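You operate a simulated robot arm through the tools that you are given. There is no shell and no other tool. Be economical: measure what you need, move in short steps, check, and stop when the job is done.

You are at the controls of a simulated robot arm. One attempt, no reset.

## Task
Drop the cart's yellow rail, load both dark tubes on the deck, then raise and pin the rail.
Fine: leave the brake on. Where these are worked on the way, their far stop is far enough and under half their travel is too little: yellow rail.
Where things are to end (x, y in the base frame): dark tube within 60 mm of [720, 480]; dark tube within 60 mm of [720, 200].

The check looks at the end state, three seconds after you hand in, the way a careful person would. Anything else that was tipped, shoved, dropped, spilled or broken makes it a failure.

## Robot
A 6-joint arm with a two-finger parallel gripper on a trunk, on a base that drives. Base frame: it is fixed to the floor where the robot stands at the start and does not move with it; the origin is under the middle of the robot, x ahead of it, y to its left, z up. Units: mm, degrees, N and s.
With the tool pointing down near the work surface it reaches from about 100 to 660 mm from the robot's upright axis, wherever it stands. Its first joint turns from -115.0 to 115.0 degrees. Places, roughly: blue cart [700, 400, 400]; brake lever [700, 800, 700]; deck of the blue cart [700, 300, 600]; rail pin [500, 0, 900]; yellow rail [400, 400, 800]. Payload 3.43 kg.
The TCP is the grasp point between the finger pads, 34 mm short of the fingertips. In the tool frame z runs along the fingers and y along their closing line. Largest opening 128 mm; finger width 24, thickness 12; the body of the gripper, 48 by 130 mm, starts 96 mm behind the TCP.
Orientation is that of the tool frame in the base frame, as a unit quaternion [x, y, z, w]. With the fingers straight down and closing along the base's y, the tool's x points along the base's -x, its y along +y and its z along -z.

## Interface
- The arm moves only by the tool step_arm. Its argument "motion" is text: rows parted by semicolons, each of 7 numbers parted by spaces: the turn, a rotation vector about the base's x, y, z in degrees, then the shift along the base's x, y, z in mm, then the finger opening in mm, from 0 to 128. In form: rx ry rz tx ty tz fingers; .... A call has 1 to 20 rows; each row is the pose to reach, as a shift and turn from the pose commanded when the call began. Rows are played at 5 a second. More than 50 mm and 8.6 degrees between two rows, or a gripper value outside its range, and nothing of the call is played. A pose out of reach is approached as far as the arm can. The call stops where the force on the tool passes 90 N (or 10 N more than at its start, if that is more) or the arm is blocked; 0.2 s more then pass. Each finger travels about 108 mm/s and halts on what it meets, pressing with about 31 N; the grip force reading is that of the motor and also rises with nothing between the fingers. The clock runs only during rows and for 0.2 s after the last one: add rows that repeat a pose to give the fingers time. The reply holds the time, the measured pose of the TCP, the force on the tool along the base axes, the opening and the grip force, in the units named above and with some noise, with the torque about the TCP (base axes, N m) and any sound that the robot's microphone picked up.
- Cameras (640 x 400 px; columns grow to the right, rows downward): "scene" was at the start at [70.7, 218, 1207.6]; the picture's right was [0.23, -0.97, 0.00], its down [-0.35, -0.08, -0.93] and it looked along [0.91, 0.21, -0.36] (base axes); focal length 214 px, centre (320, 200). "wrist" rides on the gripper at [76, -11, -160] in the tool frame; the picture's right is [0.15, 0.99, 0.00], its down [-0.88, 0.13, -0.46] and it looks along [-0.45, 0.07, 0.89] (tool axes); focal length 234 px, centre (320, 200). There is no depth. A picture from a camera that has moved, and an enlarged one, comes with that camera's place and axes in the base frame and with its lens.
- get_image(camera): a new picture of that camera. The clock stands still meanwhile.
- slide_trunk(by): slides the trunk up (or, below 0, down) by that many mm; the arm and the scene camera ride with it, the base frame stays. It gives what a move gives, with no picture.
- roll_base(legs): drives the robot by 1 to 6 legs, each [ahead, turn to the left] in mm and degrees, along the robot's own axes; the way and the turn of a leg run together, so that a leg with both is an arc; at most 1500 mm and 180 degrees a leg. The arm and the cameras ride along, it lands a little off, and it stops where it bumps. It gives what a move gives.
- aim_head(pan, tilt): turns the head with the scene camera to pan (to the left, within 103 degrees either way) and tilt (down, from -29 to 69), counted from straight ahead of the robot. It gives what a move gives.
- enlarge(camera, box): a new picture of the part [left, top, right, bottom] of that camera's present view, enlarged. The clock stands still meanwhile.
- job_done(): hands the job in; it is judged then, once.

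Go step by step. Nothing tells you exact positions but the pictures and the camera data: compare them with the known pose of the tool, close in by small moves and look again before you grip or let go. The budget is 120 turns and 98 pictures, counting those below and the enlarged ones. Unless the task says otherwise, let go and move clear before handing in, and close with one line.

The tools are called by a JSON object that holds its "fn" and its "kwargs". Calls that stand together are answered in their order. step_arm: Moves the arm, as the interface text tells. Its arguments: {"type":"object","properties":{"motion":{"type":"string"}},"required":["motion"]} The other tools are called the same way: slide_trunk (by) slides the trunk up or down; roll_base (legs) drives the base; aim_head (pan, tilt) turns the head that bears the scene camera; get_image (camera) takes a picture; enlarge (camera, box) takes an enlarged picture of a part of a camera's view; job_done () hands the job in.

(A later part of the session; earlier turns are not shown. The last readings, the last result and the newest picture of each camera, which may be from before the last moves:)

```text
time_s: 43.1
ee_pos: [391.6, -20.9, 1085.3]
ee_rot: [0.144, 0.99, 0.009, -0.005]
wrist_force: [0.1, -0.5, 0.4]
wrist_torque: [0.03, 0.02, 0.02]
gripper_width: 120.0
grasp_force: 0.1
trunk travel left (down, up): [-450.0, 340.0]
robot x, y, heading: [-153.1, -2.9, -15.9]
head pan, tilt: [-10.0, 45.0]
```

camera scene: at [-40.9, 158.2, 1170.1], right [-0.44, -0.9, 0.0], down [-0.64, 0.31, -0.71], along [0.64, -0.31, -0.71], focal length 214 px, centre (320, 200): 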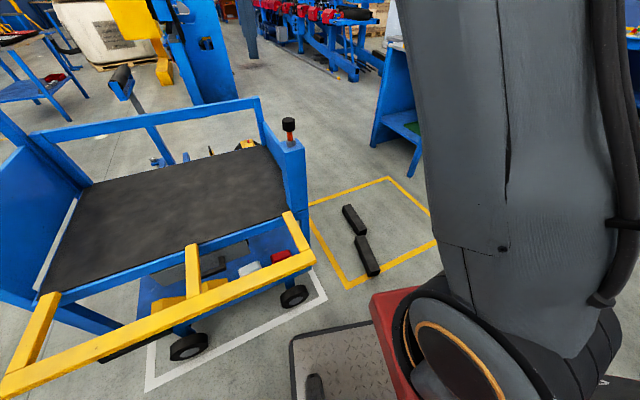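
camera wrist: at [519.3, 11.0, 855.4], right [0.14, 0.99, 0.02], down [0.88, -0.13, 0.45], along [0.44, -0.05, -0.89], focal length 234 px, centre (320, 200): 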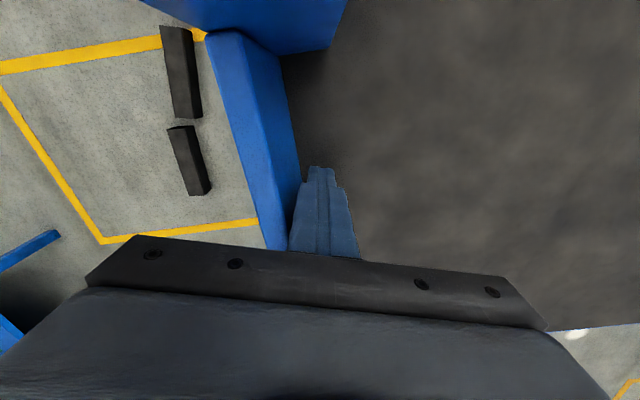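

{"fn": "roll_base", "kwargs": {"legs": [[0, -16], [100, 0]]}}

{"fn": "get_image", "kwargs": {"camera": "wrist"}}

{"fn": "get_image", "kwargs": {"camera": "scene"}}

```text
time_s: 45.2
ee_pos: [448.9, -223.1, 1086.0]
ee_rot: [0.281, 0.96, 0.009, -0.003]
wrist_force: [0.7, 0.4, 0.0]
wrist_torque: [0.01, 0.02, -0.02]
gripper_width: 120.2
grasp_force: 0.0
trunk travel left (down, up): [-450.0, 340.0]
robot x, y, heading: [-66.9, -52.3, -32.3]
head pan, tilt: [-10.0, 45.0]
```

```text
58 pictures are left
camera wrist: at [381.0, -196.5, 1247.1], right [0.41, 0.91, 0.02], down [0.81, -0.38, 0.45], along [0.41, -0.17, -0.89], focal length 234 px, centre (320, 200)
```

wrist: 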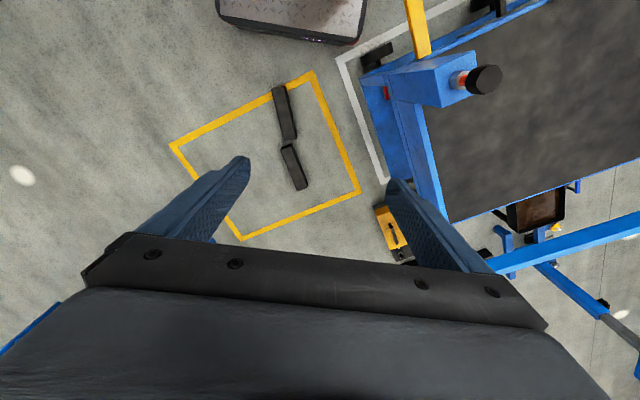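

```text
57 pictures are left
camera scene: at [82.9, 68.3, 1170.2], right [-0.67, -0.74, 0.0], down [-0.52, 0.48, -0.71], along [0.52, -0.48, -0.71], focal length 214 px, centre (320, 200)
```

scene: 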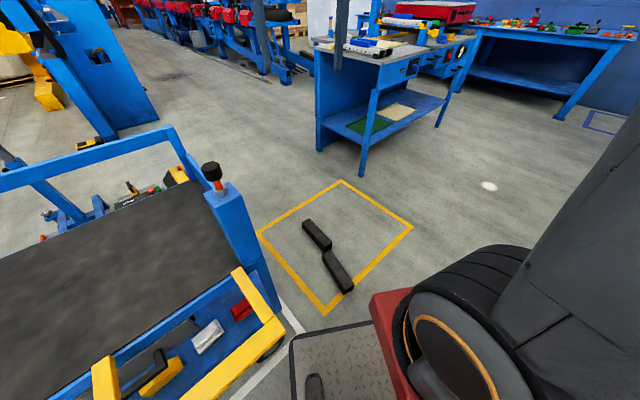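

Tube 1's centre is near (435, -386) with its axis at about -12°, and tube 2's is near (705, -465). I'll align above tube 1, then lower the trunk.

{"fn": "step_arm", "kwargs": {"motion": "0 0 5 -15 -35 0 120;0 0 10 -30 -65 0 120;0 0 15 -50 -95 0 120;0 0 20 -75 -100 0 120;0 0 20 -75 -100 0 120"}}

{"fn": "slide_trunk", "kwargs": {"by": -430}}

{"fn": "get_image", "kwargs": {"camera": "wrist"}}

{"fn": "get_image", "kwargs": {"camera": "scene"}}

```text
time_s: 46.4
ee_pos: [373.6, -323.7, 1084.9]
ee_rot: [0.109, 0.994, 0.009, -0.006]
wrist_force: [0.5, -0.3, 0.4]
wrist_torque: [-0.01, 0.02, 0.02]
gripper_width: 120.1
grasp_force: 0.1
trunk travel left (down, up): [-450.0, 340.0]
robot x, y, heading: [-65.4, -53.3, -32.1]
head pan, tilt: [-10.0, 45.0]
```

```text
refused: -430 is not a number from -400 to 400
```

```text
56 pictures are left
camera wrist: at [300.1, -321.4, 1246.3], right [0.07, 1.0, 0.02], down [0.89, -0.07, 0.45], along [0.45, -0.02, -0.89], focal length 234 px, centre (320, 200)
```

wrist: 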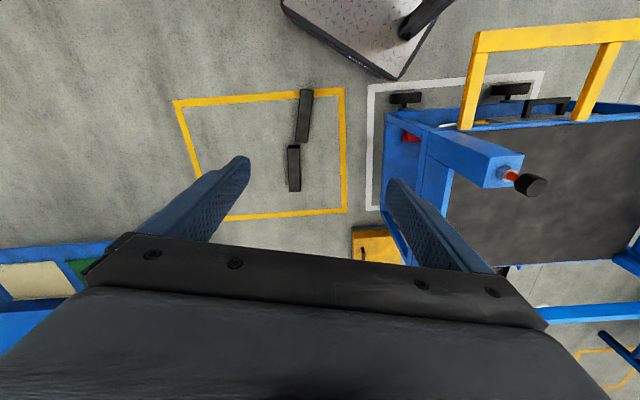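

```text
55 pictures are left
camera scene: at [82.9, 68.3, 1170.1], right [-0.67, -0.74, 0.0], down [-0.52, 0.48, -0.71], along [0.52, -0.48, -0.71], focal length 214 px, centre (320, 200)
```

scene: 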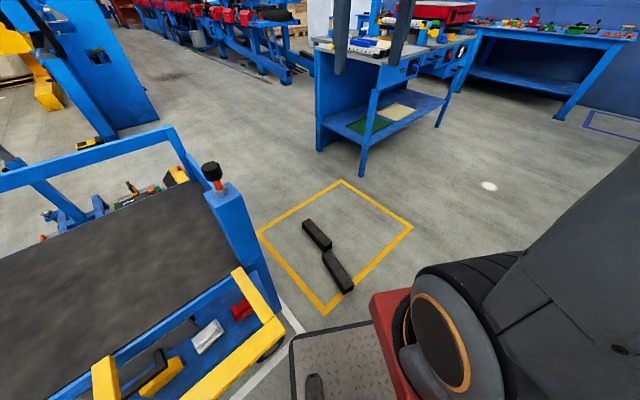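

{"fn": "slide_trunk", "kwargs": {"by": -400}}

{"fn": "get_image", "kwargs": {"camera": "wrist"}}

{"fn": "get_image", "kwargs": {"camera": "scene"}}

```text
time_s: 50.2
ee_pos: [389.3, -332.8, 685.5]
ee_rot: [0.11, 0.994, 0.009, -0.006]
wrist_force: [0.7, 0.6, -0.9]
wrist_torque: [0.03, 0.01, -0.05]
gripper_width: 120.3
grasp_force: 0.1
trunk travel left (down, up): [-50.0, 740.0]
robot x, y, heading: [-62.9, -51.5, -32.1]
head pan, tilt: [-10.0, 45.0]
```

```text
54 pictures are left
camera wrist: at [315.2, -331.2, 847.2], right [0.07, 1.0, 0.02], down [0.89, -0.08, 0.44], along [0.44, -0.02, -0.9], focal length 234 px, centre (320, 200)
```

wrist: 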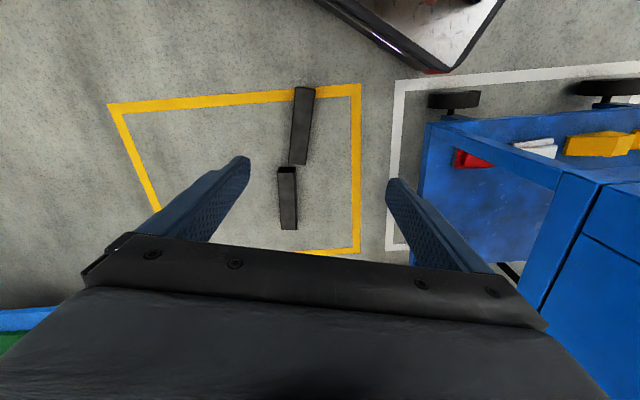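

```text
53 pictures are left
camera scene: at [177.0, 9.0, 770.2], right [-0.67, -0.74, 0.0], down [-0.52, 0.48, -0.71], along [0.52, -0.48, -0.71], focal length 214 px, centre (320, 200)
```

scene: 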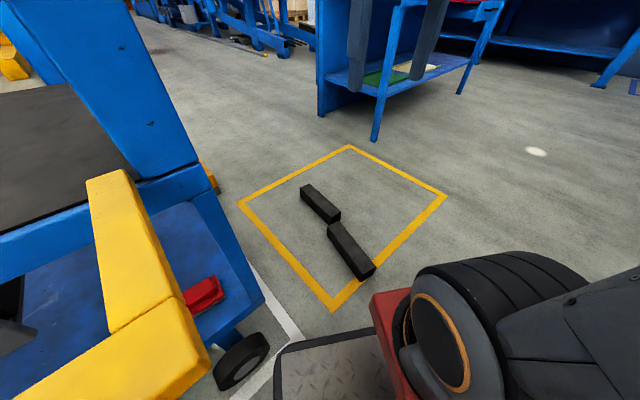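

Tube 1's centre refines to (436, -388). I'll come down to z≈230 over it and look again.

{"fn": "step_arm", "kwargs": {"motion": "0 0 0 16 -18 -40 120;0 0 0 32 -36 -80 120;0 0 0 47 -55 -120 120;0 0 0 47 -55 -168 120;0 0 0 47 -55 -216 120;0 0 0 47 -55 -264 120;0 0 0 47 -55 -312 120;0 0 0 47 -55 -360 120;0 0 0 47 -55 -408 120;0 0 0 47 -55 -455 120;0 0 0 47 -55 -455 120"}}

{"fn": "get_image", "kwargs": {"camera": "wrist"}}

```text
time_s: 52.6
ee_pos: [435.0, -390.4, 231.9]
ee_rot: [0.111, 0.994, 0.009, -0.006]
wrist_force: [0.2, -1.1, 0.7]
wrist_torque: [-0.03, -0.02, -0.03]
gripper_width: 119.9
grasp_force: 0.1
trunk travel left (down, up): [-50.0, 740.0]
robot x, y, heading: [-63.0, -55.0, -32.3]
head pan, tilt: [-10.0, 45.0]
```

```text
52 pictures are left
camera wrist: at [361.3, -388.1, 393.6], right [0.07, 1.0, 0.02], down [0.89, -0.08, 0.44], along [0.44, -0.02, -0.9], focal length 234 px, centre (320, 200)
```

wrist: 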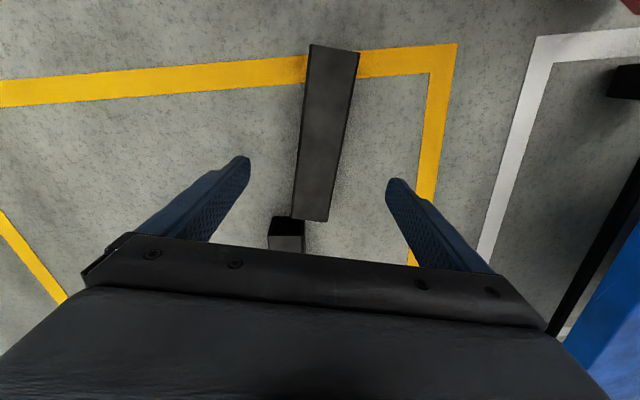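

The tube is centred and aligned between the fingers. I'll descend to grip height and close.

{"fn": "step_arm", "kwargs": {"motion": "0 0 0 2 1 -45 120;0 0 0 3 1 -90 120;0 0 0 3 1 -135 120;0 0 0 3 1 -170 120;0 0 0 3 1 -184 120;0 0 0 3 1 -184 120"}}

{"fn": "get_image", "kwargs": {"camera": "wrist"}}

```text
time_s: 54.0
ee_pos: [440.6, -385.1, 54.5]
ee_rot: [0.11, 0.994, 0.01, -0.008]
wrist_force: [0.1, 0.2, -0.2]
wrist_torque: [0.01, -0.01, 0.03]
gripper_width: 120.2
grasp_force: 0.0
out of reach, approached as far as the arm can: row 5, 6
trunk travel left (down, up): [-50.0, 740.0]
robot x, y, heading: [-63.6, -53.6, -32.3]
head pan, tilt: [-10.0, 45.0]
```

```text
51 pictures are left
camera wrist: at [367.6, -385.0, 216.0], right [0.07, 1.0, 0.02], down [0.89, -0.08, 0.44], along [0.44, -0.01, -0.9], focal length 234 px, centre (320, 200)
```

wrist: 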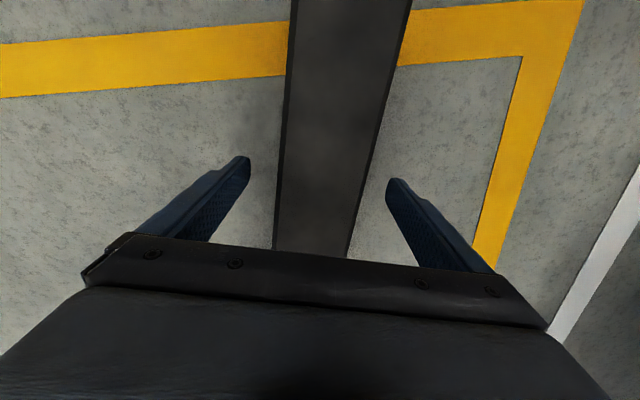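

{"fn": "slide_trunk", "kwargs": {"by": -10}}

{"fn": "step_arm", "kwargs": {"motion": "0 0 0 0 0 0 100;0 0 0 0 0 0 80;0 0 0 0 0 0 60;0 0 0 0 0 0 40;0 0 0 0 0 0 30;0 0 0 0 0 0 30"}}

```text
time_s: 54.6
ee_pos: [439.1, -386.3, 45.8]
ee_rot: [0.111, 0.994, 0.01, -0.007]
wrist_force: [-0.7, -0.9, -0.1]
wrist_torque: [0.01, 0.02, 0.0]
gripper_width: 120.2
grasp_force: 0.0
trunk travel left (down, up): [-40.0, 750.0]
robot x, y, heading: [-65.0, -54.1, -32.1]
head pan, tilt: [-10.0, 45.0]
```

```text
time_s: 56.0
ee_pos: [438.6, -385.2, 44.9]
ee_rot: [0.111, 0.994, 0.009, -0.007]
wrist_force: [-1.1, -3.7, 5.4]
wrist_torque: [-0.49, 0.52, -0.44]
gripper_width: 61.8
grasp_force: 31.1
trunk travel left (down, up): [-40.0, 750.0]
robot x, y, heading: [-64.2, -51.1, -32.3]
head pan, tilt: [-10.0, 45.0]
```

Gripped at 62 mm. I'll lift and check the weight.

{"fn": "step_arm", "kwargs": {"motion": "0 0 0 0 0 15 30;0 0 0 0 0 40 30;0 0 0 0 0 80 30;0 0 0 0 0 125 30;0 0 0 0 0 170 30;0 0 0 0 0 210 30;0 0 0 0 0 210 30"}}

{"fn": "get_image", "kwargs": {"camera": "wrist"}}

```text
time_s: 57.6
ee_pos: [439.1, -388.0, 254.8]
ee_rot: [0.11, 0.994, 0.009, -0.007]
wrist_force: [-0.8, 0.2, -8.3]
wrist_torque: [0.01, -0.01, -0.01]
gripper_width: 61.8
grasp_force: 31.0
out of reach, approached as far as the arm can: row 1, 2
trunk travel left (down, up): [-40.0, 750.0]
robot x, y, heading: [-61.9, -50.4, -32.1]
head pan, tilt: [-10.0, 45.0]
```

```text
50 pictures are left
camera wrist: at [366.2, -386.3, 417.6], right [0.07, 1.0, 0.02], down [0.89, -0.08, 0.44], along [0.44, -0.02, -0.9], focal length 234 px, centre (320, 200)
```

wrist: 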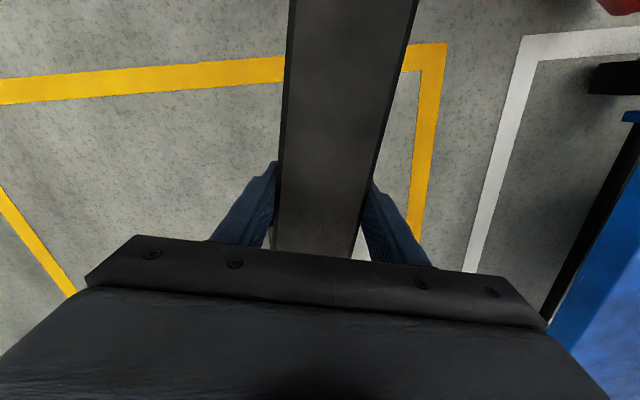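

Held and balanced at about 0.85 kg. Now I'll raise the arm, then the trunk.

{"fn": "step_arm", "kwargs": {"motion": "0 0 0 -5 5 45 30;0 0 0 -10 10 90 30;0 0 0 -15 15 135 30;0 0 0 -20 20 180 30;0 0 0 -30 30 225 30;0 0 0 -35 35 270 30;0 0 0 -40 40 315 30;0 0 0 -45 45 360 30;0 0 0 -50 50 405 30;0 0 0 -50 50 430 30"}}

{"fn": "slide_trunk", "kwargs": {"by": 400}}

```text
time_s: 59.8
ee_pos: [388.6, -337.6, 684.8]
ee_rot: [0.111, 0.994, 0.01, -0.006]
wrist_force: [-0.1, -0.4, -9.3]
wrist_torque: [0.01, 0.04, 0.0]
gripper_width: 62.0
grasp_force: 31.2
trunk travel left (down, up): [-40.0, 750.0]
robot x, y, heading: [-64.5, -53.7, -32.4]
head pan, tilt: [-10.0, 45.0]
```

```text
time_s: 63.6
ee_pos: [389.1, -337.9, 1085.1]
ee_rot: [0.111, 0.994, 0.01, -0.007]
wrist_force: [-0.4, -0.3, -9.9]
wrist_torque: [-0.03, 0.03, -0.04]
gripper_width: 62.1
grasp_force: 31.4
trunk travel left (down, up): [-440.0, 350.0]
robot x, y, heading: [-70.7, -53.3, -32.0]
head pan, tilt: [-10.0, 45.0]
```

{"fn": "roll_base", "kwargs": {"legs": [[-100, 0], [0, 32], [150, 0]]}}

{"fn": "aim_head", "kwargs": {"pan": 15, "tilt": 45}}

{"fn": "get_image", "kwargs": {"camera": "scene"}}

```text
time_s: 67.3
ee_pos: [535.0, 3.1, 1083.5]
ee_rot: [-0.168, 0.986, 0.007, -0.01]
wrist_force: [-0.5, -0.3, -9.4]
wrist_torque: [-0.01, 0.02, -0.02]
gripper_width: 62.0
grasp_force: 30.3
trunk travel left (down, up): [-440.0, 350.0]
robot x, y, heading: [0.0, 1.3, -0.2]
head pan, tilt: [-10.0, 45.0]
```

```text
time_s: 68.2
ee_pos: [534.1, 2.8, 1084.4]
ee_rot: [-0.169, 0.986, 0.007, -0.009]
wrist_force: [0.6, -0.5, -9.1]
wrist_torque: [-0.01, -0.01, 0.0]
gripper_width: 62.1
grasp_force: 31.2
trunk travel left (down, up): [-440.0, 350.0]
robot x, y, heading: [-3.3, 4.6, -0.1]
head pan, tilt: [15.0, 45.0]
```

```text
49 pictures are left
camera scene: at [61.5, 218.4, 1160.1], right [0.26, -0.97, 0.0], down [-0.68, -0.18, -0.71], along [0.68, 0.18, -0.71], focal length 214 px, centre (320, 200)
```

scene: 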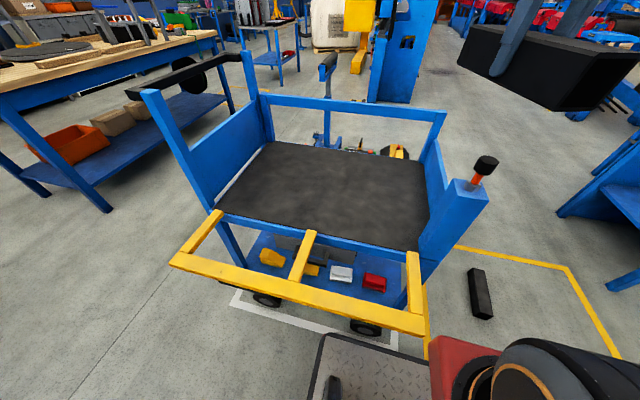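

I'm back at the starting stance with the tube held. I'll carry it over to the far-left spot, turning it to lie along x.

{"fn": "step_arm", "kwargs": {"motion": "0 0 -2 16 42 0 30;0 0 -4 32 84 0 30;0 0 -6 48 126 0 30;0 0 -8 64 168 0 30;0 0 -10 80 210 -5 30;0 0 -12 96 252 -10 30;0 0 -14 112 294 -20 30;0 0 -16 128 336 -30 30;0 0 -18 144 378 -40 30;0 0 -20 160 420 -50 30;0 0 -20 172 460 -60 30;0 0 -20 172 460 -105 30;0 0 -20 172 460 -150 30;0 0 -20 172 460 -195 30;0 0 -20 172 460 -240 30;0 0 -20 172 460 -285 30;0 0 -20 172 460 -330 30;0 0 -20 172 460 -360 30;0 0 -20 172 460 -360 30"}}

{"fn": "get_image", "kwargs": {"camera": "scene"}}

{"fn": "get_image", "kwargs": {"camera": "wrist"}}

```text
time_s: 72.2
ee_pos: [705.2, 463.7, 723.4]
ee_rot: [0.005, 1.0, 0.01, -0.008]
wrist_force: [0.1, 0.3, -9.6]
wrist_torque: [-0.02, 0.02, 0.02]
gripper_width: 61.7
grasp_force: 31.2
trunk travel left (down, up): [-440.0, 350.0]
robot x, y, heading: [-4.7, 2.3, -0.2]
head pan, tilt: [15.0, 45.0]
```

```text
48 pictures are left
camera scene: at [61.6, 218.8, 1160.1], right [0.26, -0.97, 0.0], down [-0.68, -0.18, -0.71], along [0.68, 0.18, -0.71], focal length 214 px, centre (320, 200)
```

scene: 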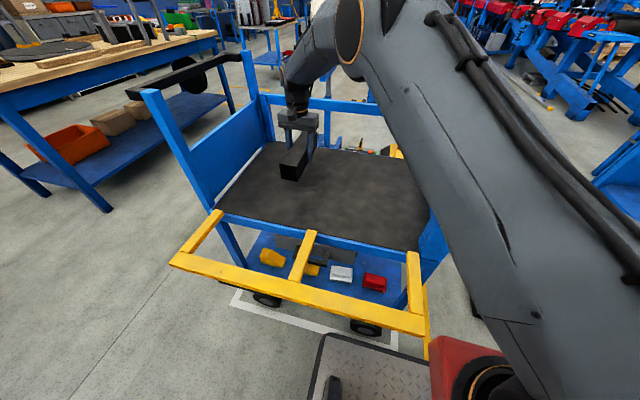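

```text
47 pictures are left
camera wrist: at [633.2, 449.5, 885.6], right [-0.14, 0.99, 0.02], down [0.89, 0.11, 0.44], along [0.44, 0.08, -0.9], focal length 234 px, centre (320, 200)
```

wrist: 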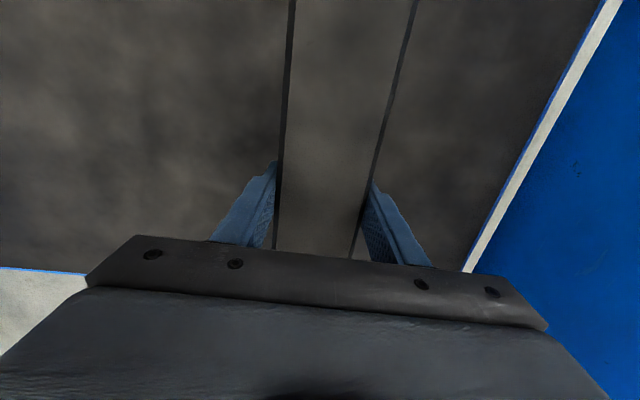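

I'm over the spot. I'll descend slowly until the tube touches the deck.

{"fn": "step_arm", "kwargs": {"motion": "0 0 0 4 4 -20 30;0 0 0 8 6 -40 30;0 0 0 8 6 -46 30;0 0 0 8 6 -50 30;0 0 0 8 6 -54 30"}}

```text
time_s: 73.4
ee_pos: [714.3, 468.8, 670.5]
ee_rot: [0.005, 1.0, 0.009, -0.008]
wrist_force: [0.5, 0.3, -10.1]
wrist_torque: [-0.01, 0.04, 0.0]
gripper_width: 62.0
grasp_force: 30.7
trunk travel left (down, up): [-440.0, 350.0]
robot x, y, heading: [-3.2, 4.4, -0.3]
head pan, tilt: [15.0, 45.0]
```

{"fn": "step_arm", "kwargs": {"motion": "0 0 0 0 0 -3 30;0 0 0 0 0 -6 30;0 0 0 0 0 -9 30;0 0 0 0 0 -12 30"}}

```text
time_s: 74.4
ee_pos: [713.9, 468.6, 663.6]
ee_rot: [0.005, 1.0, 0.011, -0.007]
wrist_force: [-2.1, -1.0, 20.6]
wrist_torque: [-1.0, 0.17, -0.1]
gripper_width: 61.6
grasp_force: 30.9
trunk travel left (down, up): [-440.0, 350.0]
robot x, y, heading: [-3.6, 1.6, -0.0]
head pan, tilt: [15.0, 45.0]
```

It's on the deck. I'll relieve the load slightly, open, and lift clear.

{"fn": "step_arm", "kwargs": {"motion": "0 0 0 0 0 3 30;0 0 0 0 0 3 65;0 0 0 0 0 3 90;0 0 0 0 0 3 110;0 0 0 0 0 3 110;0 0 0 0 0 40 110;0 0 0 0 0 85 110;0 0 0 0 0 130 110;0 0 0 0 0 175 110;0 0 0 0 0 220 110"}}

{"fn": "get_image", "kwargs": {"camera": "wrist"}}

```text
time_s: 76.6
ee_pos: [713.9, 466.3, 879.4]
ee_rot: [0.005, 1.0, 0.008, -0.008]
wrist_force: [0.8, 0.4, 0.4]
wrist_torque: [-0.02, 0.03, -0.01]
gripper_width: 109.9
grasp_force: 0.0
trunk travel left (down, up): [-440.0, 350.0]
robot x, y, heading: [-0.4, 2.2, -0.0]
head pan, tilt: [15.0, 45.0]
```

```text
46 pictures are left
camera wrist: at [641.9, 453.0, 1040.7], right [-0.14, 0.99, 0.02], down [0.89, 0.11, 0.44], along [0.44, 0.08, -0.9], focal length 234 px, centre (320, 200)
```

wrist: 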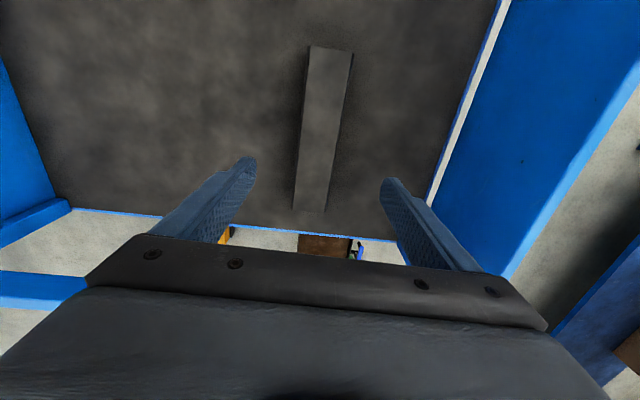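

Tube 1 sits at about (714, 468), well within tolerance. I'll retract the arm high before driving to tube 2.

{"fn": "step_arm", "kwargs": {"motion": "0 0 0 0 0 45 110;0 0 0 0 0 90 110;0 0 0 0 0 135 110;0 0 0 0 0 180 110;0 0 0 -16 -42 205 110;0 0 0 -32 -84 205 110;0 0 0 -48 -126 205 110;0 0 0 -64 -168 205 110;0 0 0 -80 -210 205 110;0 0 0 -96 -252 205 110;0 0 0 -112 -294 205 110;0 0 0 -128 -336 205 110;0 0 0 -144 -378 205 110;0 0 0 -165 -418 205 110;0 0 0 -190 -450 205 110;0 0 0 -220 -470 205 110;0 0 0 -220 -470 205 110"}}

{"fn": "aim_head", "kwargs": {"pan": -100, "tilt": 35}}

{"fn": "get_image", "kwargs": {"camera": "scene"}}

{"fn": "aim_head", "kwargs": {"pan": 100, "tilt": 40}}

{"fn": "get_image", "kwargs": {"camera": "scene"}}

```text
refused: row 5 steps farther than a row can; nothing moved
```

```text
time_s: 78.6
ee_pos: [714.4, 468.1, 878.6]
ee_rot: [0.006, 1.0, 0.009, -0.008]
wrist_force: [0.0, 0.0, 0.5]
wrist_torque: [0.02, 0.01, 0.02]
gripper_width: 110.1
grasp_force: 0.2
trunk travel left (down, up): [-440.0, 350.0]
robot x, y, heading: [-0.5, -1.7, -0.3]
head pan, tilt: [-100.0, 35.0]
```

```text
45 pictures are left
camera scene: at [-32.8, 111.0, 1175.0], right [-0.98, 0.18, 0.0], down [0.1, 0.56, -0.82], along [-0.14, -0.81, -0.57], focal length 214 px, centre (320, 200)
```

scene: 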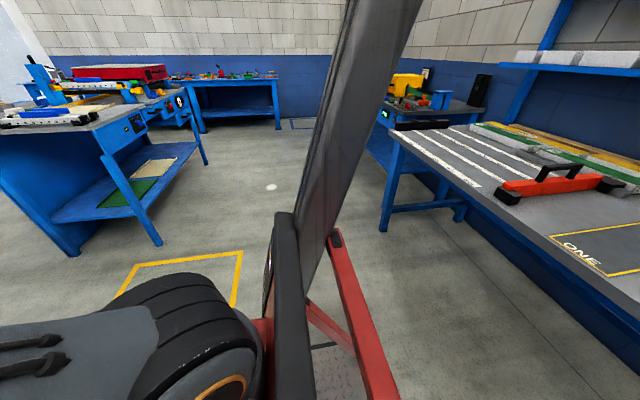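

```text
time_s: 81.5
ee_pos: [714.0, 467.1, 880.1]
ee_rot: [0.006, 1.0, 0.009, -0.008]
wrist_force: [0.8, -0.1, -0.8]
wrist_torque: [0.0, -0.02, -0.02]
gripper_width: 110.0
grasp_force: 0.1
trunk travel left (down, up): [-440.0, 350.0]
robot x, y, heading: [-5.8, 2.9, -0.2]
head pan, tilt: [100.0, 40.0]
```

```text
44 pictures are left
camera scene: at [-31.8, 281.5, 1167.4], right [0.99, 0.17, 0.0], down [0.11, -0.63, -0.77], along [-0.13, 0.75, -0.64], focal length 214 px, centre (320, 200)
```

scene: 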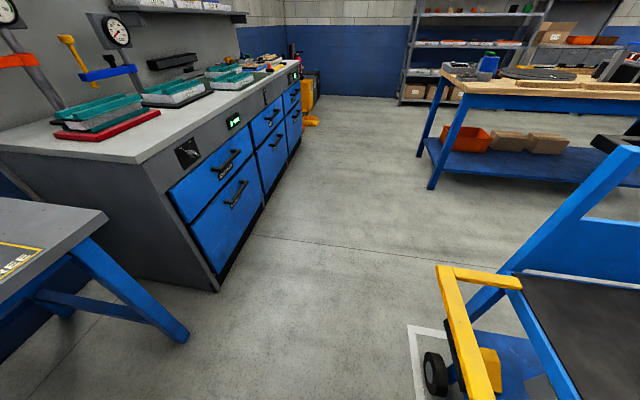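

The retract was refused because one step was slightly too long. Behind me there's about 700 mm to a table, which is enough for backing up 200 mm. Retrying the retract.

{"fn": "step_arm", "kwargs": {"motion": "0 0 0 0 0 45 110;0 0 0 0 0 90 110;0 0 0 0 0 135 110;0 0 0 0 0 180 110;0 0 0 0 0 205 110;0 0 0 -16 -42 205 110;0 0 0 -32 -84 205 110;0 0 0 -48 -126 205 110;0 0 0 -64 -168 205 110;0 0 0 -80 -210 205 110;0 0 0 -96 -252 205 110;0 0 0 -112 -294 205 110;0 0 0 -128 -336 205 110;0 0 0 -144 -378 205 110;0 0 0 -165 -418 205 110;0 0 0 -190 -450 205 110;0 0 0 -220 -470 205 110;0 0 0 -220 -470 205 110"}}

```text
time_s: 85.3
ee_pos: [492.3, -1.5, 1084.0]
ee_rot: [0.005, 1.0, 0.009, -0.007]
wrist_force: [0.8, 0.9, 1.0]
wrist_torque: [-0.01, 0.04, 0.02]
gripper_width: 110.2
grasp_force: 0.1
out of reach, approached as far as the arm can: row 3, 4, 5, 6
trunk travel left (down, up): [-440.0, 350.0]
robot x, y, heading: [2.8, 2.4, -0.1]
head pan, tilt: [100.0, 40.0]
```

{"fn": "roll_base", "kwargs": {"legs": [[-200, 0], [0, -49], [442, 0], [0, 37]]}}

{"fn": "aim_head", "kwargs": {"pan": 0, "tilt": 50}}

{"fn": "get_image", "kwargs": {"camera": "scene"}}

{"fn": "get_image", "kwargs": {"camera": "wrist"}}

```text
time_s: 93.1
ee_pos: [562.6, -435.0, 1084.6]
ee_rot: [0.113, 0.993, 0.01, -0.006]
wrist_force: [0.0, 0.6, -0.1]
wrist_torque: [-0.03, -0.01, 0.01]
gripper_width: 109.9
grasp_force: 0.1
trunk travel left (down, up): [-440.0, 350.0]
robot x, y, heading: [83.1, -329.9, -12.6]
head pan, tilt: [100.0, 40.0]
```

```text
time_s: 94.9
ee_pos: [562.2, -435.4, 1083.9]
ee_rot: [0.113, 0.994, 0.009, -0.006]
wrist_force: [0.0, -0.3, -1.0]
wrist_torque: [0.0, 0.01, 0.0]
gripper_width: 110.1
grasp_force: 0.1
trunk travel left (down, up): [-440.0, 350.0]
robot x, y, heading: [75.2, -325.7, -12.5]
head pan, tilt: [0.0, 50.0]
```

```text
43 pictures are left
camera scene: at [180.9, -148.7, 1153.2], right [-0.22, -0.98, 0.0], down [-0.75, 0.17, -0.64], along [0.63, -0.14, -0.77], focal length 214 px, centre (320, 200)
```

scene: 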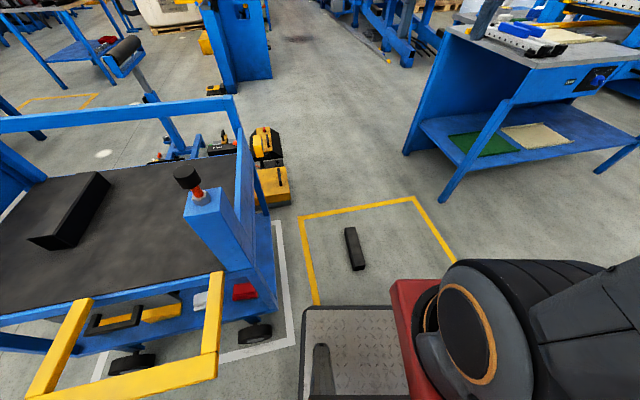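

```text
42 pictures are left
camera wrist: at [488.5, -433.6, 1245.5], right [0.08, 1.0, 0.02], down [0.89, -0.08, 0.44], along [0.44, -0.02, -0.9], focal length 234 px, centre (320, 200)
```

wrist: 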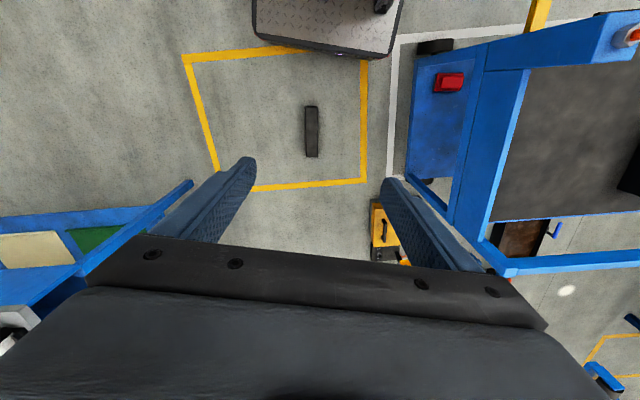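

I'm at (83, -330), heading -12.5°, and tube 2's centre reads (698, -470). Lowering the trunk.

{"fn": "slide_trunk", "kwargs": {"by": -400}}

{"fn": "step_arm", "kwargs": {"motion": "0 0 2 30 -8 -35 120;0 0 4 60 -16 -70 120;0 0 6 90 -24 -105 120;0 0 6 120 -30 -140 120;0 0 6 120 -30 -185 120;0 0 6 120 -30 -230 120;0 0 6 120 -30 -275 120;0 0 6 120 -30 -320 120;0 0 6 120 -30 -365 120;0 0 6 120 -30 -410 120;0 0 6 120 -30 -440 120;0 0 6 120 -30 -440 120"}}

{"fn": "get_image", "kwargs": {"camera": "wrist"}}

```text
time_s: 98.7
ee_pos: [606.6, -444.5, 684.3]
ee_rot: [0.113, 0.993, 0.01, -0.007]
wrist_force: [-0.6, -0.3, 0.5]
wrist_torque: [0.01, -0.02, 0.01]
gripper_width: 110.0
grasp_force: 0.0
trunk travel left (down, up): [-40.0, 750.0]
robot x, y, heading: [82.3, -325.3, -12.6]
head pan, tilt: [0.0, 50.0]
```

```text
time_s: 101.3
ee_pos: [728.5, -475.2, 245.0]
ee_rot: [0.061, 0.998, 0.009, -0.006]
wrist_force: [-0.3, 0.8, -0.2]
wrist_torque: [0.0, -0.02, 0.01]
gripper_width: 120.2
grasp_force: 0.1
trunk travel left (down, up): [-40.0, 750.0]
robot x, y, heading: [77.9, -328.7, -12.7]
head pan, tilt: [0.0, 50.0]
```

```text
41 pictures are left
camera wrist: at [655.4, -480.7, 405.1], right [-0.02, 1.0, 0.02], down [0.9, 0.01, 0.44], along [0.44, 0.03, -0.9], focal length 234 px, centre (320, 200)
```

wrist: 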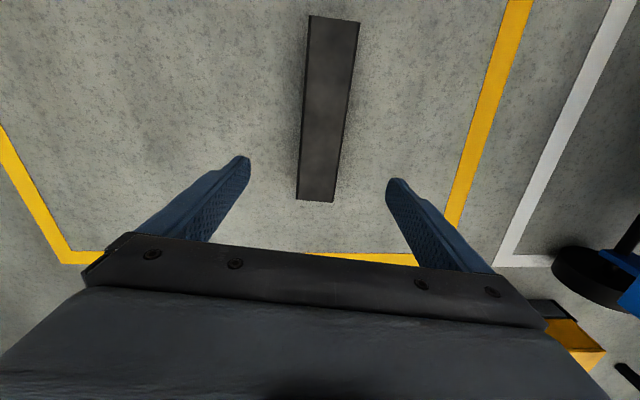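

Tube 2's centre is (704, -468) with its axis at -4.5°. I'll correct the position and descend.

{"fn": "step_arm", "kwargs": {"motion": "0 0 2 -12 3 -40 120;0 0 2.5 -25 7 -80 120;0 0 2.5 -25 7 -125 120;0 0 2.5 -25 7 -165 120;0 0 2.5 -25 7 -190 120;0 0 2.5 -25 7 -198 120;0 0 2.5 -25 7 -198 120"}}

{"fn": "get_image", "kwargs": {"camera": "wrist"}}

```text
time_s: 102.9
ee_pos: [702.9, -468.7, 46.1]
ee_rot: [0.04, 0.999, 0.009, -0.008]
wrist_force: [0.2, -0.8, 0.6]
wrist_torque: [-0.01, 0.0, 0.0]
gripper_width: 120.2
grasp_force: 0.1
trunk travel left (down, up): [-40.0, 750.0]
robot x, y, heading: [81.3, -325.1, -12.7]
head pan, tilt: [0.0, 50.0]
```

```text
40 pictures are left
camera wrist: at [630.5, -476.9, 206.6], right [-0.07, 1.0, 0.02], down [0.89, 0.05, 0.44], along [0.44, 0.05, -0.9], focal length 234 px, centre (320, 200)
```

wrist: 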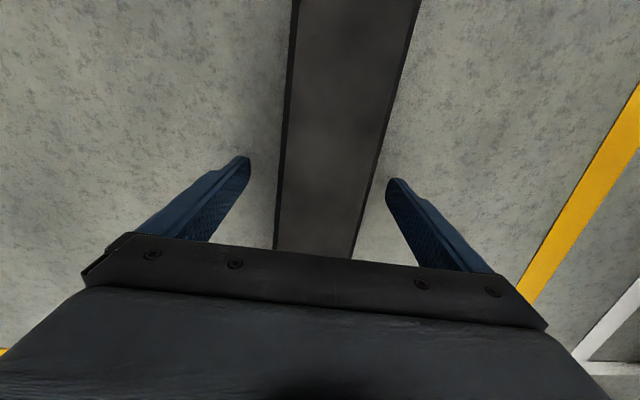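

{"fn": "step_arm", "kwargs": {"motion": "0 0 0 0 0 0 95;0 0 0 0 0 0 70;0 0 0 0 0 0 45;0 0 0 0 0 0 30;0 0 0 0 0 0 30;0 0 0 0 0 0 30;0 0 0 0 0 20 30;0 0 0 0 0 60 30;0 0 0 0 0 105 30;0 0 0 0 0 150 30;0 0 0 0 0 195 30;0 0 0 0 0 195 30"}}

{"fn": "get_image", "kwargs": {"camera": "wrist"}}

```text
time_s: 105.5
ee_pos: [703.2, -467.4, 242.2]
ee_rot: [0.041, 0.999, 0.009, -0.007]
wrist_force: [0.2, -0.3, -10.1]
wrist_torque: [0.02, 0.03, -0.02]
gripper_width: 61.5
grasp_force: 31.2
trunk travel left (down, up): [-40.0, 750.0]
robot x, y, heading: [81.5, -330.1, -12.5]
head pan, tilt: [0.0, 50.0]
```

```text
39 pictures are left
camera wrist: at [629.5, -476.4, 403.5], right [-0.07, 1.0, 0.02], down [0.89, 0.05, 0.44], along [0.44, 0.05, -0.9], focal length 234 px, centre (320, 200)
```

wrist: 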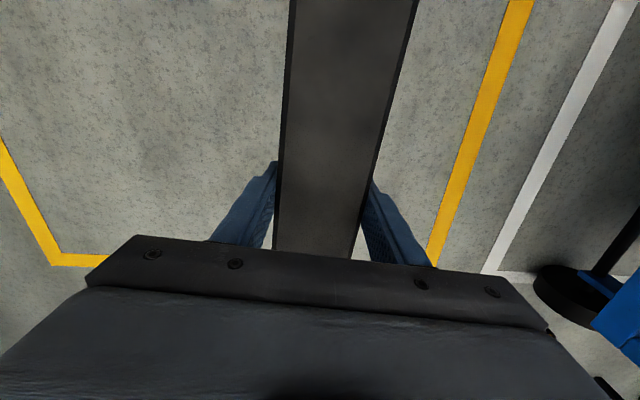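

Tube 2 is held and balanced. I'll raise the arm and then the trunk.

{"fn": "step_arm", "kwargs": {"motion": "0 0 0 -8 2 45 30;0 0 0 -16 4 90 30;0 0 0 -24 6 135 30;0 0 0 -34 8 180 30;0 0 0 -44 10 225 30;0 0 0 -54 13 270 30;0 0 0 -64 16 315 30;0 0 0 -78 19 360 30;0 0 0 -92 22 405 30;0 0 0 -105 24 442 30;0 0 0 -105 24 442 30"}}

{"fn": "slide_trunk", "kwargs": {"by": 400}}

```text
time_s: 107.9
ee_pos: [601.0, -444.0, 683.8]
ee_rot: [0.039, 0.999, 0.01, -0.008]
wrist_force: [-0.6, -0.2, -9.7]
wrist_torque: [-0.03, 0.03, -0.02]
gripper_width: 61.9
grasp_force: 31.5
out of reach, approached as far as the arm can: row 10, 11
trunk travel left (down, up): [-40.0, 750.0]
robot x, y, heading: [77.1, -328.5, -12.5]
head pan, tilt: [0.0, 50.0]
```

```text
time_s: 111.7
ee_pos: [603.1, -444.5, 1082.7]
ee_rot: [0.04, 0.999, 0.009, -0.007]
wrist_force: [0.1, 0.8, -9.4]
wrist_torque: [0.03, 0.02, 0.0]
gripper_width: 62.0
grasp_force: 30.3
trunk travel left (down, up): [-440.0, 350.0]
robot x, y, heading: [76.7, -329.5, -12.7]
head pan, tilt: [0.0, 50.0]
```

{"fn": "roll_base", "kwargs": {"legs": [[0, -36.5], [-440, 0], [0, 49], [206, 0]]}}

{"fn": "aim_head", "kwargs": {"pan": 15, "tilt": 45}}

{"fn": "get_image", "kwargs": {"camera": "scene"}}

```text
time_s: 119.6
ee_pos: [526.5, 15.0, 1082.2]
ee_rot: [-0.074, 0.997, 0.008, -0.008]
wrist_force: [-0.2, -0.1, -9.2]
wrist_torque: [0.02, 0.02, -0.01]
gripper_width: 61.7
grasp_force: 31.0
trunk travel left (down, up): [-440.0, 350.0]
robot x, y, heading: [-9.5, 10.7, 0.4]
head pan, tilt: [0.0, 50.0]
```

```text
time_s: 120.4
ee_pos: [525.0, 15.4, 1081.5]
ee_rot: [-0.073, 0.997, 0.008, -0.009]
wrist_force: [-0.5, -0.5, -9.7]
wrist_torque: [-0.01, 0.03, -0.03]
gripper_width: 62.0
grasp_force: 31.0
trunk travel left (down, up): [-440.0, 350.0]
robot x, y, heading: [-9.0, 11.4, 0.4]
head pan, tilt: [15.0, 45.0]
```

```text
38 pictures are left
camera scene: at [51.1, 230.7, 1160.1], right [0.27, -0.96, 0.0], down [-0.68, -0.19, -0.71], along [0.68, 0.19, -0.71], focal length 214 px, centre (320, 200)
```

scene: 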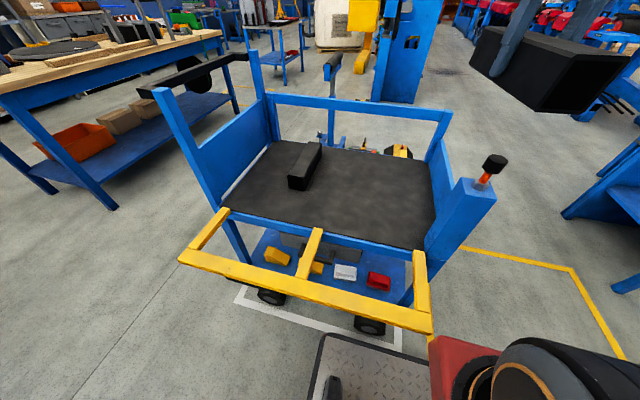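

Back in place. I'll carry tube 2 over to about (714, 205) and come down to just above the deck.

{"fn": "step_arm", "kwargs": {"motion": "0 0 -2 31 32 0 30;0 0 -4 62 64 0 30;0 0 -6 93 96 0 30;0 0 -8 124 128 0 30;0 0 -8.5 155 160 -10 30;0 0 -8.5 188 190 -25 30;0 0 -8.5 188 190 -70 30;0 0 -8.5 188 190 -115 30;0 0 -8.5 188 190 -160 30;0 0 -8.5 188 190 -205 30;0 0 -8.5 188 190 -250 30;0 0 -8.5 188 190 -295 30;0 0 -8.5 188 190 -340 30;0 0 -8.5 188 190 -380 30;0 0 -8.5 188 190 -405 30;0 0 -8.5 188 190 -405 30"}}

{"fn": "get_image", "kwargs": {"camera": "scene"}}

```text
time_s: 123.8
ee_pos: [712.9, 208.1, 678.8]
ee_rot: [0.0, 1.0, 0.009, -0.008]
wrist_force: [0.0, 0.3, -9.3]
wrist_torque: [0.01, 0.04, 0.03]
gripper_width: 61.9
grasp_force: 31.3
trunk travel left (down, up): [-440.0, 350.0]
robot x, y, heading: [-10.5, 16.6, 0.7]
head pan, tilt: [15.0, 45.0]
```

```text
37 pictures are left
camera scene: at [51.2, 230.9, 1160.1], right [0.27, -0.96, 0.0], down [-0.68, -0.19, -0.71], along [0.68, 0.19, -0.71], focal length 214 px, centre (320, 200)
```

scene: 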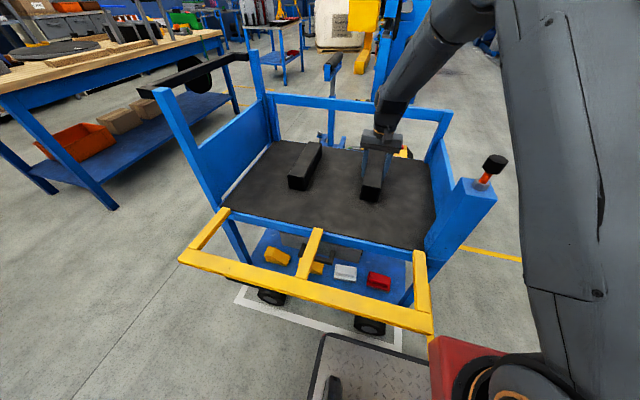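

{"fn": "step_arm", "kwargs": {"motion": "0 0 0 0 0 -5 30;0 0 0 0 0 -9 30;0 0 0 0 0 -12 30;0 0 0 0 0 -15 30;0 0 0 0 0 -17 30"}}

```text
time_s: 125.0
ee_pos: [716.3, 206.8, 663.8]
ee_rot: [-0.001, 1.0, 0.009, -0.005]
wrist_force: [-2.4, 0.5, 20.6]
wrist_torque: [-0.85, -0.02, -0.27]
gripper_width: 61.7
grasp_force: 30.3
trunk travel left (down, up): [-440.0, 350.0]
robot x, y, heading: [-8.8, 8.1, 0.4]
head pan, tilt: [15.0, 45.0]
```

Contact with the deck. I'll release and lift clear.

{"fn": "step_arm", "kwargs": {"motion": "0 0 0 0 0 2 30;0 0 0 0 0 2 65;0 0 0 0 0 2 90;0 0 0 0 0 2 110;0 0 0 0 0 2 110;0 0 0 0 0 40 110;0 0 0 0 0 85 110;0 0 0 0 0 130 110;0 0 0 0 0 175 110;0 0 0 0 0 220 80;0 0 0 0 0 265 40;0 0 0 0 0 300 0;0 0 0 0 0 300 0"}}

{"fn": "get_image", "kwargs": {"camera": "wrist"}}

{"fn": "get_image", "kwargs": {"camera": "scene"}}

```text
time_s: 127.8
ee_pos: [711.9, 204.0, 960.4]
ee_rot: [0.0, 1.0, 0.009, -0.008]
wrist_force: [0.1, 0.2, 0.6]
wrist_torque: [0.02, -0.01, 0.03]
gripper_width: 0.0
grasp_force: 31.0
trunk travel left (down, up): [-440.0, 350.0]
robot x, y, heading: [-7.3, 13.0, 0.3]
head pan, tilt: [15.0, 45.0]
```

```text
36 pictures are left
camera wrist: at [640.9, 188.4, 1121.6], right [-0.15, 0.99, 0.02], down [0.89, 0.12, 0.44], along [0.44, 0.08, -0.9], focal length 234 px, centre (320, 200)
```

wrist: 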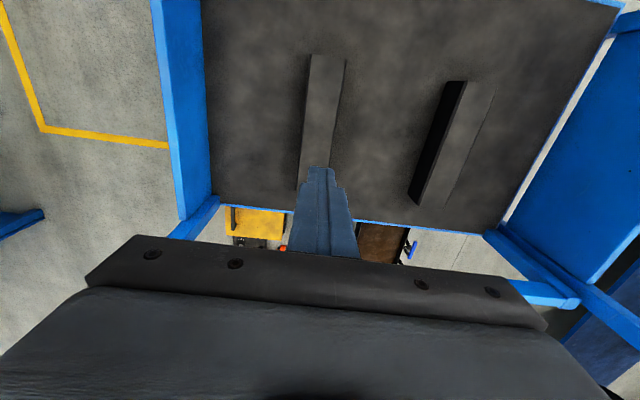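

```text
35 pictures are left
camera scene: at [50.9, 230.8, 1160.1], right [0.27, -0.96, 0.0], down [-0.68, -0.19, -0.71], along [0.68, 0.19, -0.71], focal length 214 px, centre (320, 200)
```

scene: 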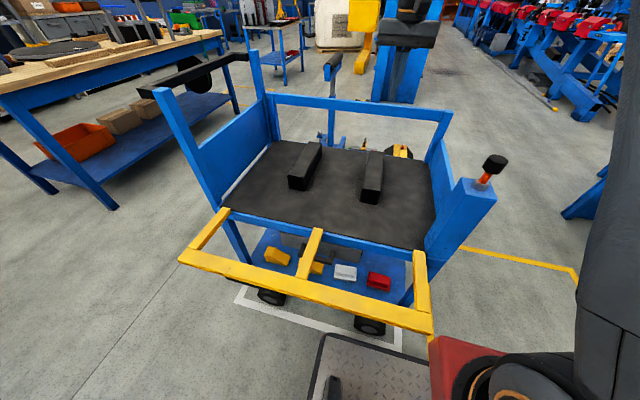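

Both tubes are on the deck. To raise the rail I want the fingers pointing toward it, with the bar captured between them top and bottom. For that I'll retract the arm and back up a bit for room.

{"fn": "step_arm", "kwargs": {"motion": "0 0 0 -25 0 35 0;0 0 0 -50 0 70 0;0 0 0 -90 -5 85 0;0 0 0 -135 -10 85 0;0 0 0 -180 -20 85 0;0 0 0 -220 -30 85 0;0 0 0 -250 -30 85 0;0 0 0 -250 -30 85 0"}}

```text
time_s: 129.6
ee_pos: [465.1, 175.2, 1045.9]
ee_rot: [0.0, 1.0, 0.008, -0.008]
wrist_force: [0.2, 0.7, 0.3]
wrist_torque: [-0.02, 0.01, 0.03]
gripper_width: 0.1
grasp_force: 31.4
trunk travel left (down, up): [-440.0, 350.0]
robot x, y, heading: [-6.3, 12.0, 0.5]
head pan, tilt: [15.0, 45.0]
```

{"fn": "roll_base", "kwargs": {"legs": [[-220, 0]]}}

{"fn": "step_arm", "kwargs": {"motion": "0 0 8 0 0 0 60;0 0 16 0 0 0 60;0 0 24 0 0 0 60;0 0 32 0 0 0 60;0 0 40 0 0 0 60;0 0 48 0 0 0 60;0 0 56 0 0 0 60;0 0 64 0 0 0 60;0 0 72 0 0 0 60;0 0 80 0 0 0 60;0 0 88 0 0 0 60;0 0 90 0 0 0 60"}}

```text
time_s: 131.3
ee_pos: [241.9, 172.9, 1045.7]
ee_rot: [0.0, 1.0, 0.008, -0.008]
wrist_force: [0.6, -0.5, -0.3]
wrist_torque: [0.0, -0.01, 0.0]
gripper_width: 0.0
grasp_force: 31.2
trunk travel left (down, up): [-440.0, 350.0]
robot x, y, heading: [-230.8, 12.7, 0.4]
head pan, tilt: [15.0, 45.0]
```

```text
time_s: 133.9
ee_pos: [241.1, 173.6, 1045.9]
ee_rot: [-0.706, 0.708, 0.001, -0.012]
wrist_force: [-0.1, 0.9, 1.1]
wrist_torque: [0.03, 0.0, 0.03]
gripper_width: 60.1
grasp_force: 0.1
trunk travel left (down, up): [-440.0, 350.0]
robot x, y, heading: [-230.4, 8.0, 0.4]
head pan, tilt: [15.0, 45.0]
```

{"fn": "step_arm", "kwargs": {"motion": "0 -8 0 0 0 0 90;0 -16 0 0 0 0 90;0 -24 0 0 0 0 90;0 -32 0 0 0 0 90;0 -40 0 0 0 0 90;0 -48 0 0 0 0 90;0 -56 0 0 0 0 90;0 -60 0 0 0 0 90;0 -60 0 0 0 0 90"}}

{"fn": "get_image", "kwargs": {"camera": "scene"}}

{"fn": "get_image", "kwargs": {"camera": "wrist"}}

```text
time_s: 135.9
ee_pos: [279.0, 214.5, 1017.0]
ee_rot: [-0.612, 0.619, -0.353, 0.344]
wrist_force: [0.3, -0.5, 0.1]
wrist_torque: [-0.06, -0.02, 0.01]
gripper_width: 89.9
grasp_force: 0.1
out of reach, approached as far as the arm can: row 4, 5, 6, 7, 8, 9
trunk travel left (down, up): [-440.0, 350.0]
robot x, y, heading: [-231.6, 8.7, 0.4]
head pan, tilt: [15.0, 45.0]
```

```text
34 pictures are left
camera scene: at [-171.0, 229.0, 1160.1], right [0.27, -0.96, 0.0], down [-0.68, -0.19, -0.71], along [0.68, 0.19, -0.71], focal length 214 px, centre (320, 200)
```

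scene: 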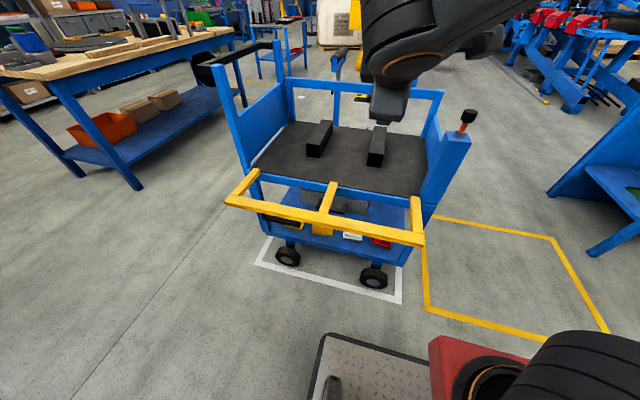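

```text
33 pictures are left
camera wrist: at [147.7, 140.8, 1110.5], right [-0.51, -0.14, -0.85], down [-0.45, 0.89, 0.12], along [0.74, 0.44, -0.52], focal length 234 px, centre (320, 200)
```

wrist: 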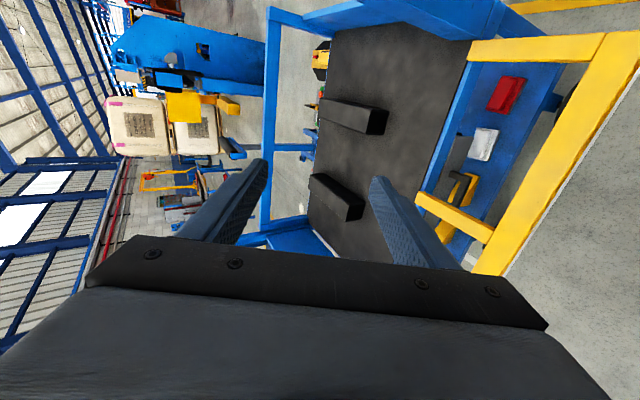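

The tilted pose works but needs about 100 mm more standoff. I'll check the clearance behind me before backing further.

{"fn": "aim_head", "kwargs": {"pan": 103, "tilt": 55}}

{"fn": "get_image", "kwargs": {"camera": "scene"}}

{"fn": "aim_head", "kwargs": {"pan": -103, "tilt": 55}}

{"fn": "get_image", "kwargs": {"camera": "scene"}}

```text
time_s: 137.5
ee_pos: [277.2, 214.3, 1018.1]
ee_rot: [-0.611, 0.619, -0.353, 0.344]
wrist_force: [-0.1, 0.2, -0.4]
wrist_torque: [0.04, 0.0, 0.03]
gripper_width: 89.9
grasp_force: 0.0
trunk travel left (down, up): [-440.0, 350.0]
robot x, y, heading: [-233.8, 10.2, 0.3]
head pan, tilt: [103.0, 55.0]
```

```text
32 pictures are left
camera scene: at [-266.1, 277.6, 1146.7], right [0.97, 0.23, 0.0], down [0.19, -0.8, -0.57], along [-0.13, 0.56, -0.82], focal length 214 px, centre (320, 200)
```

scene: 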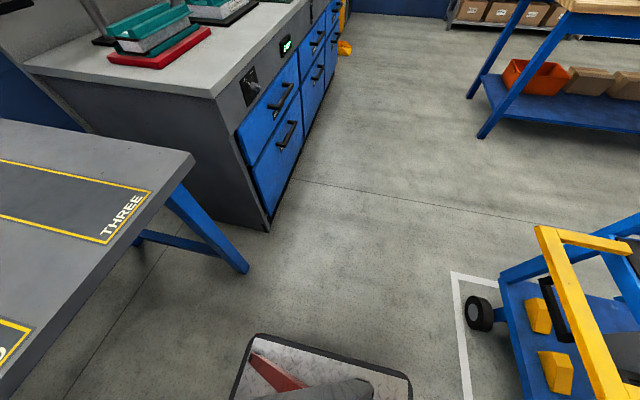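

```text
time_s: 140.5
ee_pos: [278.1, 214.7, 1018.0]
ee_rot: [-0.612, 0.619, -0.353, 0.343]
wrist_force: [0.1, -0.7, -0.7]
wrist_torque: [0.02, 0.0, 0.01]
gripper_width: 89.8
grasp_force: 0.1
trunk travel left (down, up): [-440.0, 350.0]
robot x, y, heading: [-231.3, 7.4, 0.4]
head pan, tilt: [-103.0, 55.0]
```

```text
31 pictures are left
camera scene: at [-265.1, 137.0, 1146.7], right [-0.98, 0.22, 0.0], down [0.18, 0.8, -0.57], along [-0.13, -0.56, -0.82], focal length 214 px, centre (320, 200)
```

scene: 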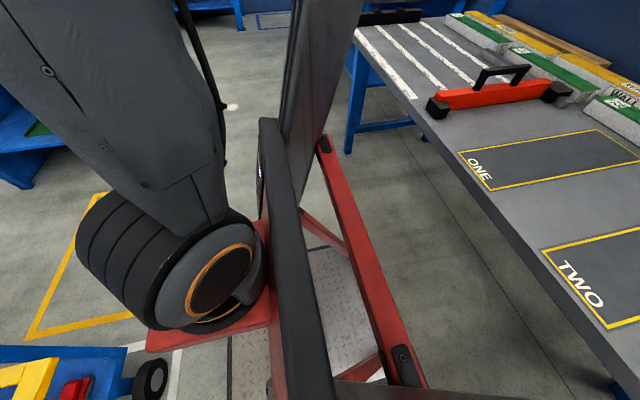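

There's enough room behind: the base plate ends near x = -549 and the table legs are at about -730. I'll back up 100 mm and lower the trunk 200.

{"fn": "roll_base", "kwargs": {"legs": [[-100, 0]]}}

{"fn": "slide_trunk", "kwargs": {"by": -200}}

{"fn": "aim_head", "kwargs": {"pan": 5, "tilt": 40}}

{"fn": "get_image", "kwargs": {"camera": "scene"}}

{"fn": "get_image", "kwargs": {"camera": "wrist"}}

```text
time_s: 141.7
ee_pos: [179.3, 213.8, 1018.0]
ee_rot: [-0.611, 0.62, -0.354, 0.342]
wrist_force: [1.8, 0.2, 0.2]
wrist_torque: [0.0, -0.01, -0.01]
gripper_width: 90.2
grasp_force: 0.1
trunk travel left (down, up): [-440.0, 350.0]
robot x, y, heading: [-327.6, 11.9, 0.4]
head pan, tilt: [-103.0, 55.0]
```

```text
time_s: 143.8
ee_pos: [232.1, 214.4, 815.8]
ee_rot: [-0.611, 0.62, -0.354, 0.343]
wrist_force: [0.8, 0.4, 0.3]
wrist_torque: [0.0, -0.01, 0.01]
gripper_width: 90.1
grasp_force: 0.0
trunk travel left (down, up): [-240.0, 550.0]
robot x, y, heading: [-333.0, 10.0, 0.2]
head pan, tilt: [-103.0, 55.0]
```

```text
time_s: 145.7
ee_pos: [231.9, 215.3, 818.3]
ee_rot: [-0.611, 0.62, -0.354, 0.342]
wrist_force: [-1.0, -0.8, -0.4]
wrist_torque: [0.05, 0.03, 0.04]
gripper_width: 90.0
grasp_force: 0.1
trunk travel left (down, up): [-240.0, 550.0]
robot x, y, heading: [-331.7, 7.7, 0.4]
head pan, tilt: [5.0, 40.0]
```

```text
30 pictures are left
camera scene: at [-208.9, 214.9, 967.4], right [0.09, -1.0, 0.0], down [-0.64, -0.06, -0.77], along [0.76, 0.07, -0.64], focal length 214 px, centre (320, 200)
```

scene: 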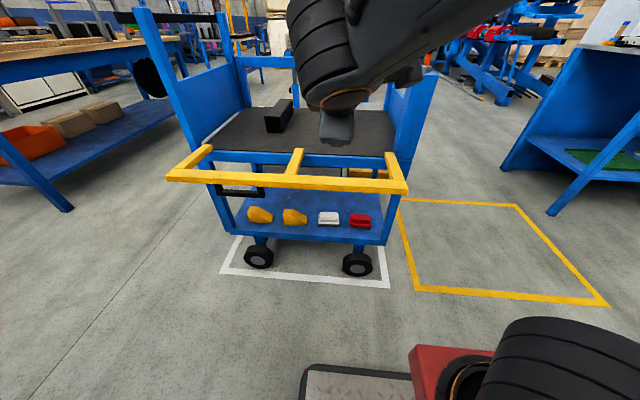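

```text
29 pictures are left
camera wrist: at [101.3, 141.0, 910.1], right [-0.51, -0.14, -0.85], down [-0.44, 0.89, 0.12], along [0.74, 0.43, -0.52], focal length 234 px, centre (320, 200)
```

wrist: 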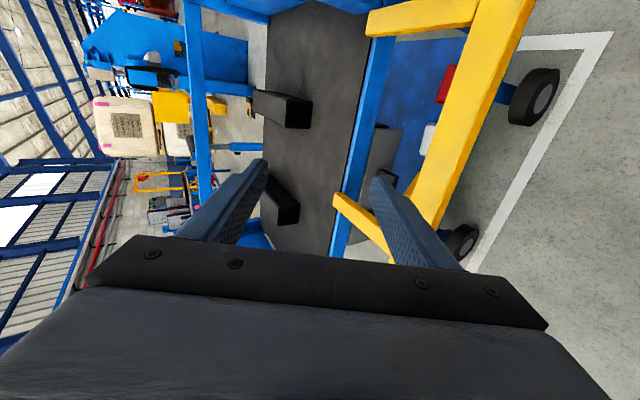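

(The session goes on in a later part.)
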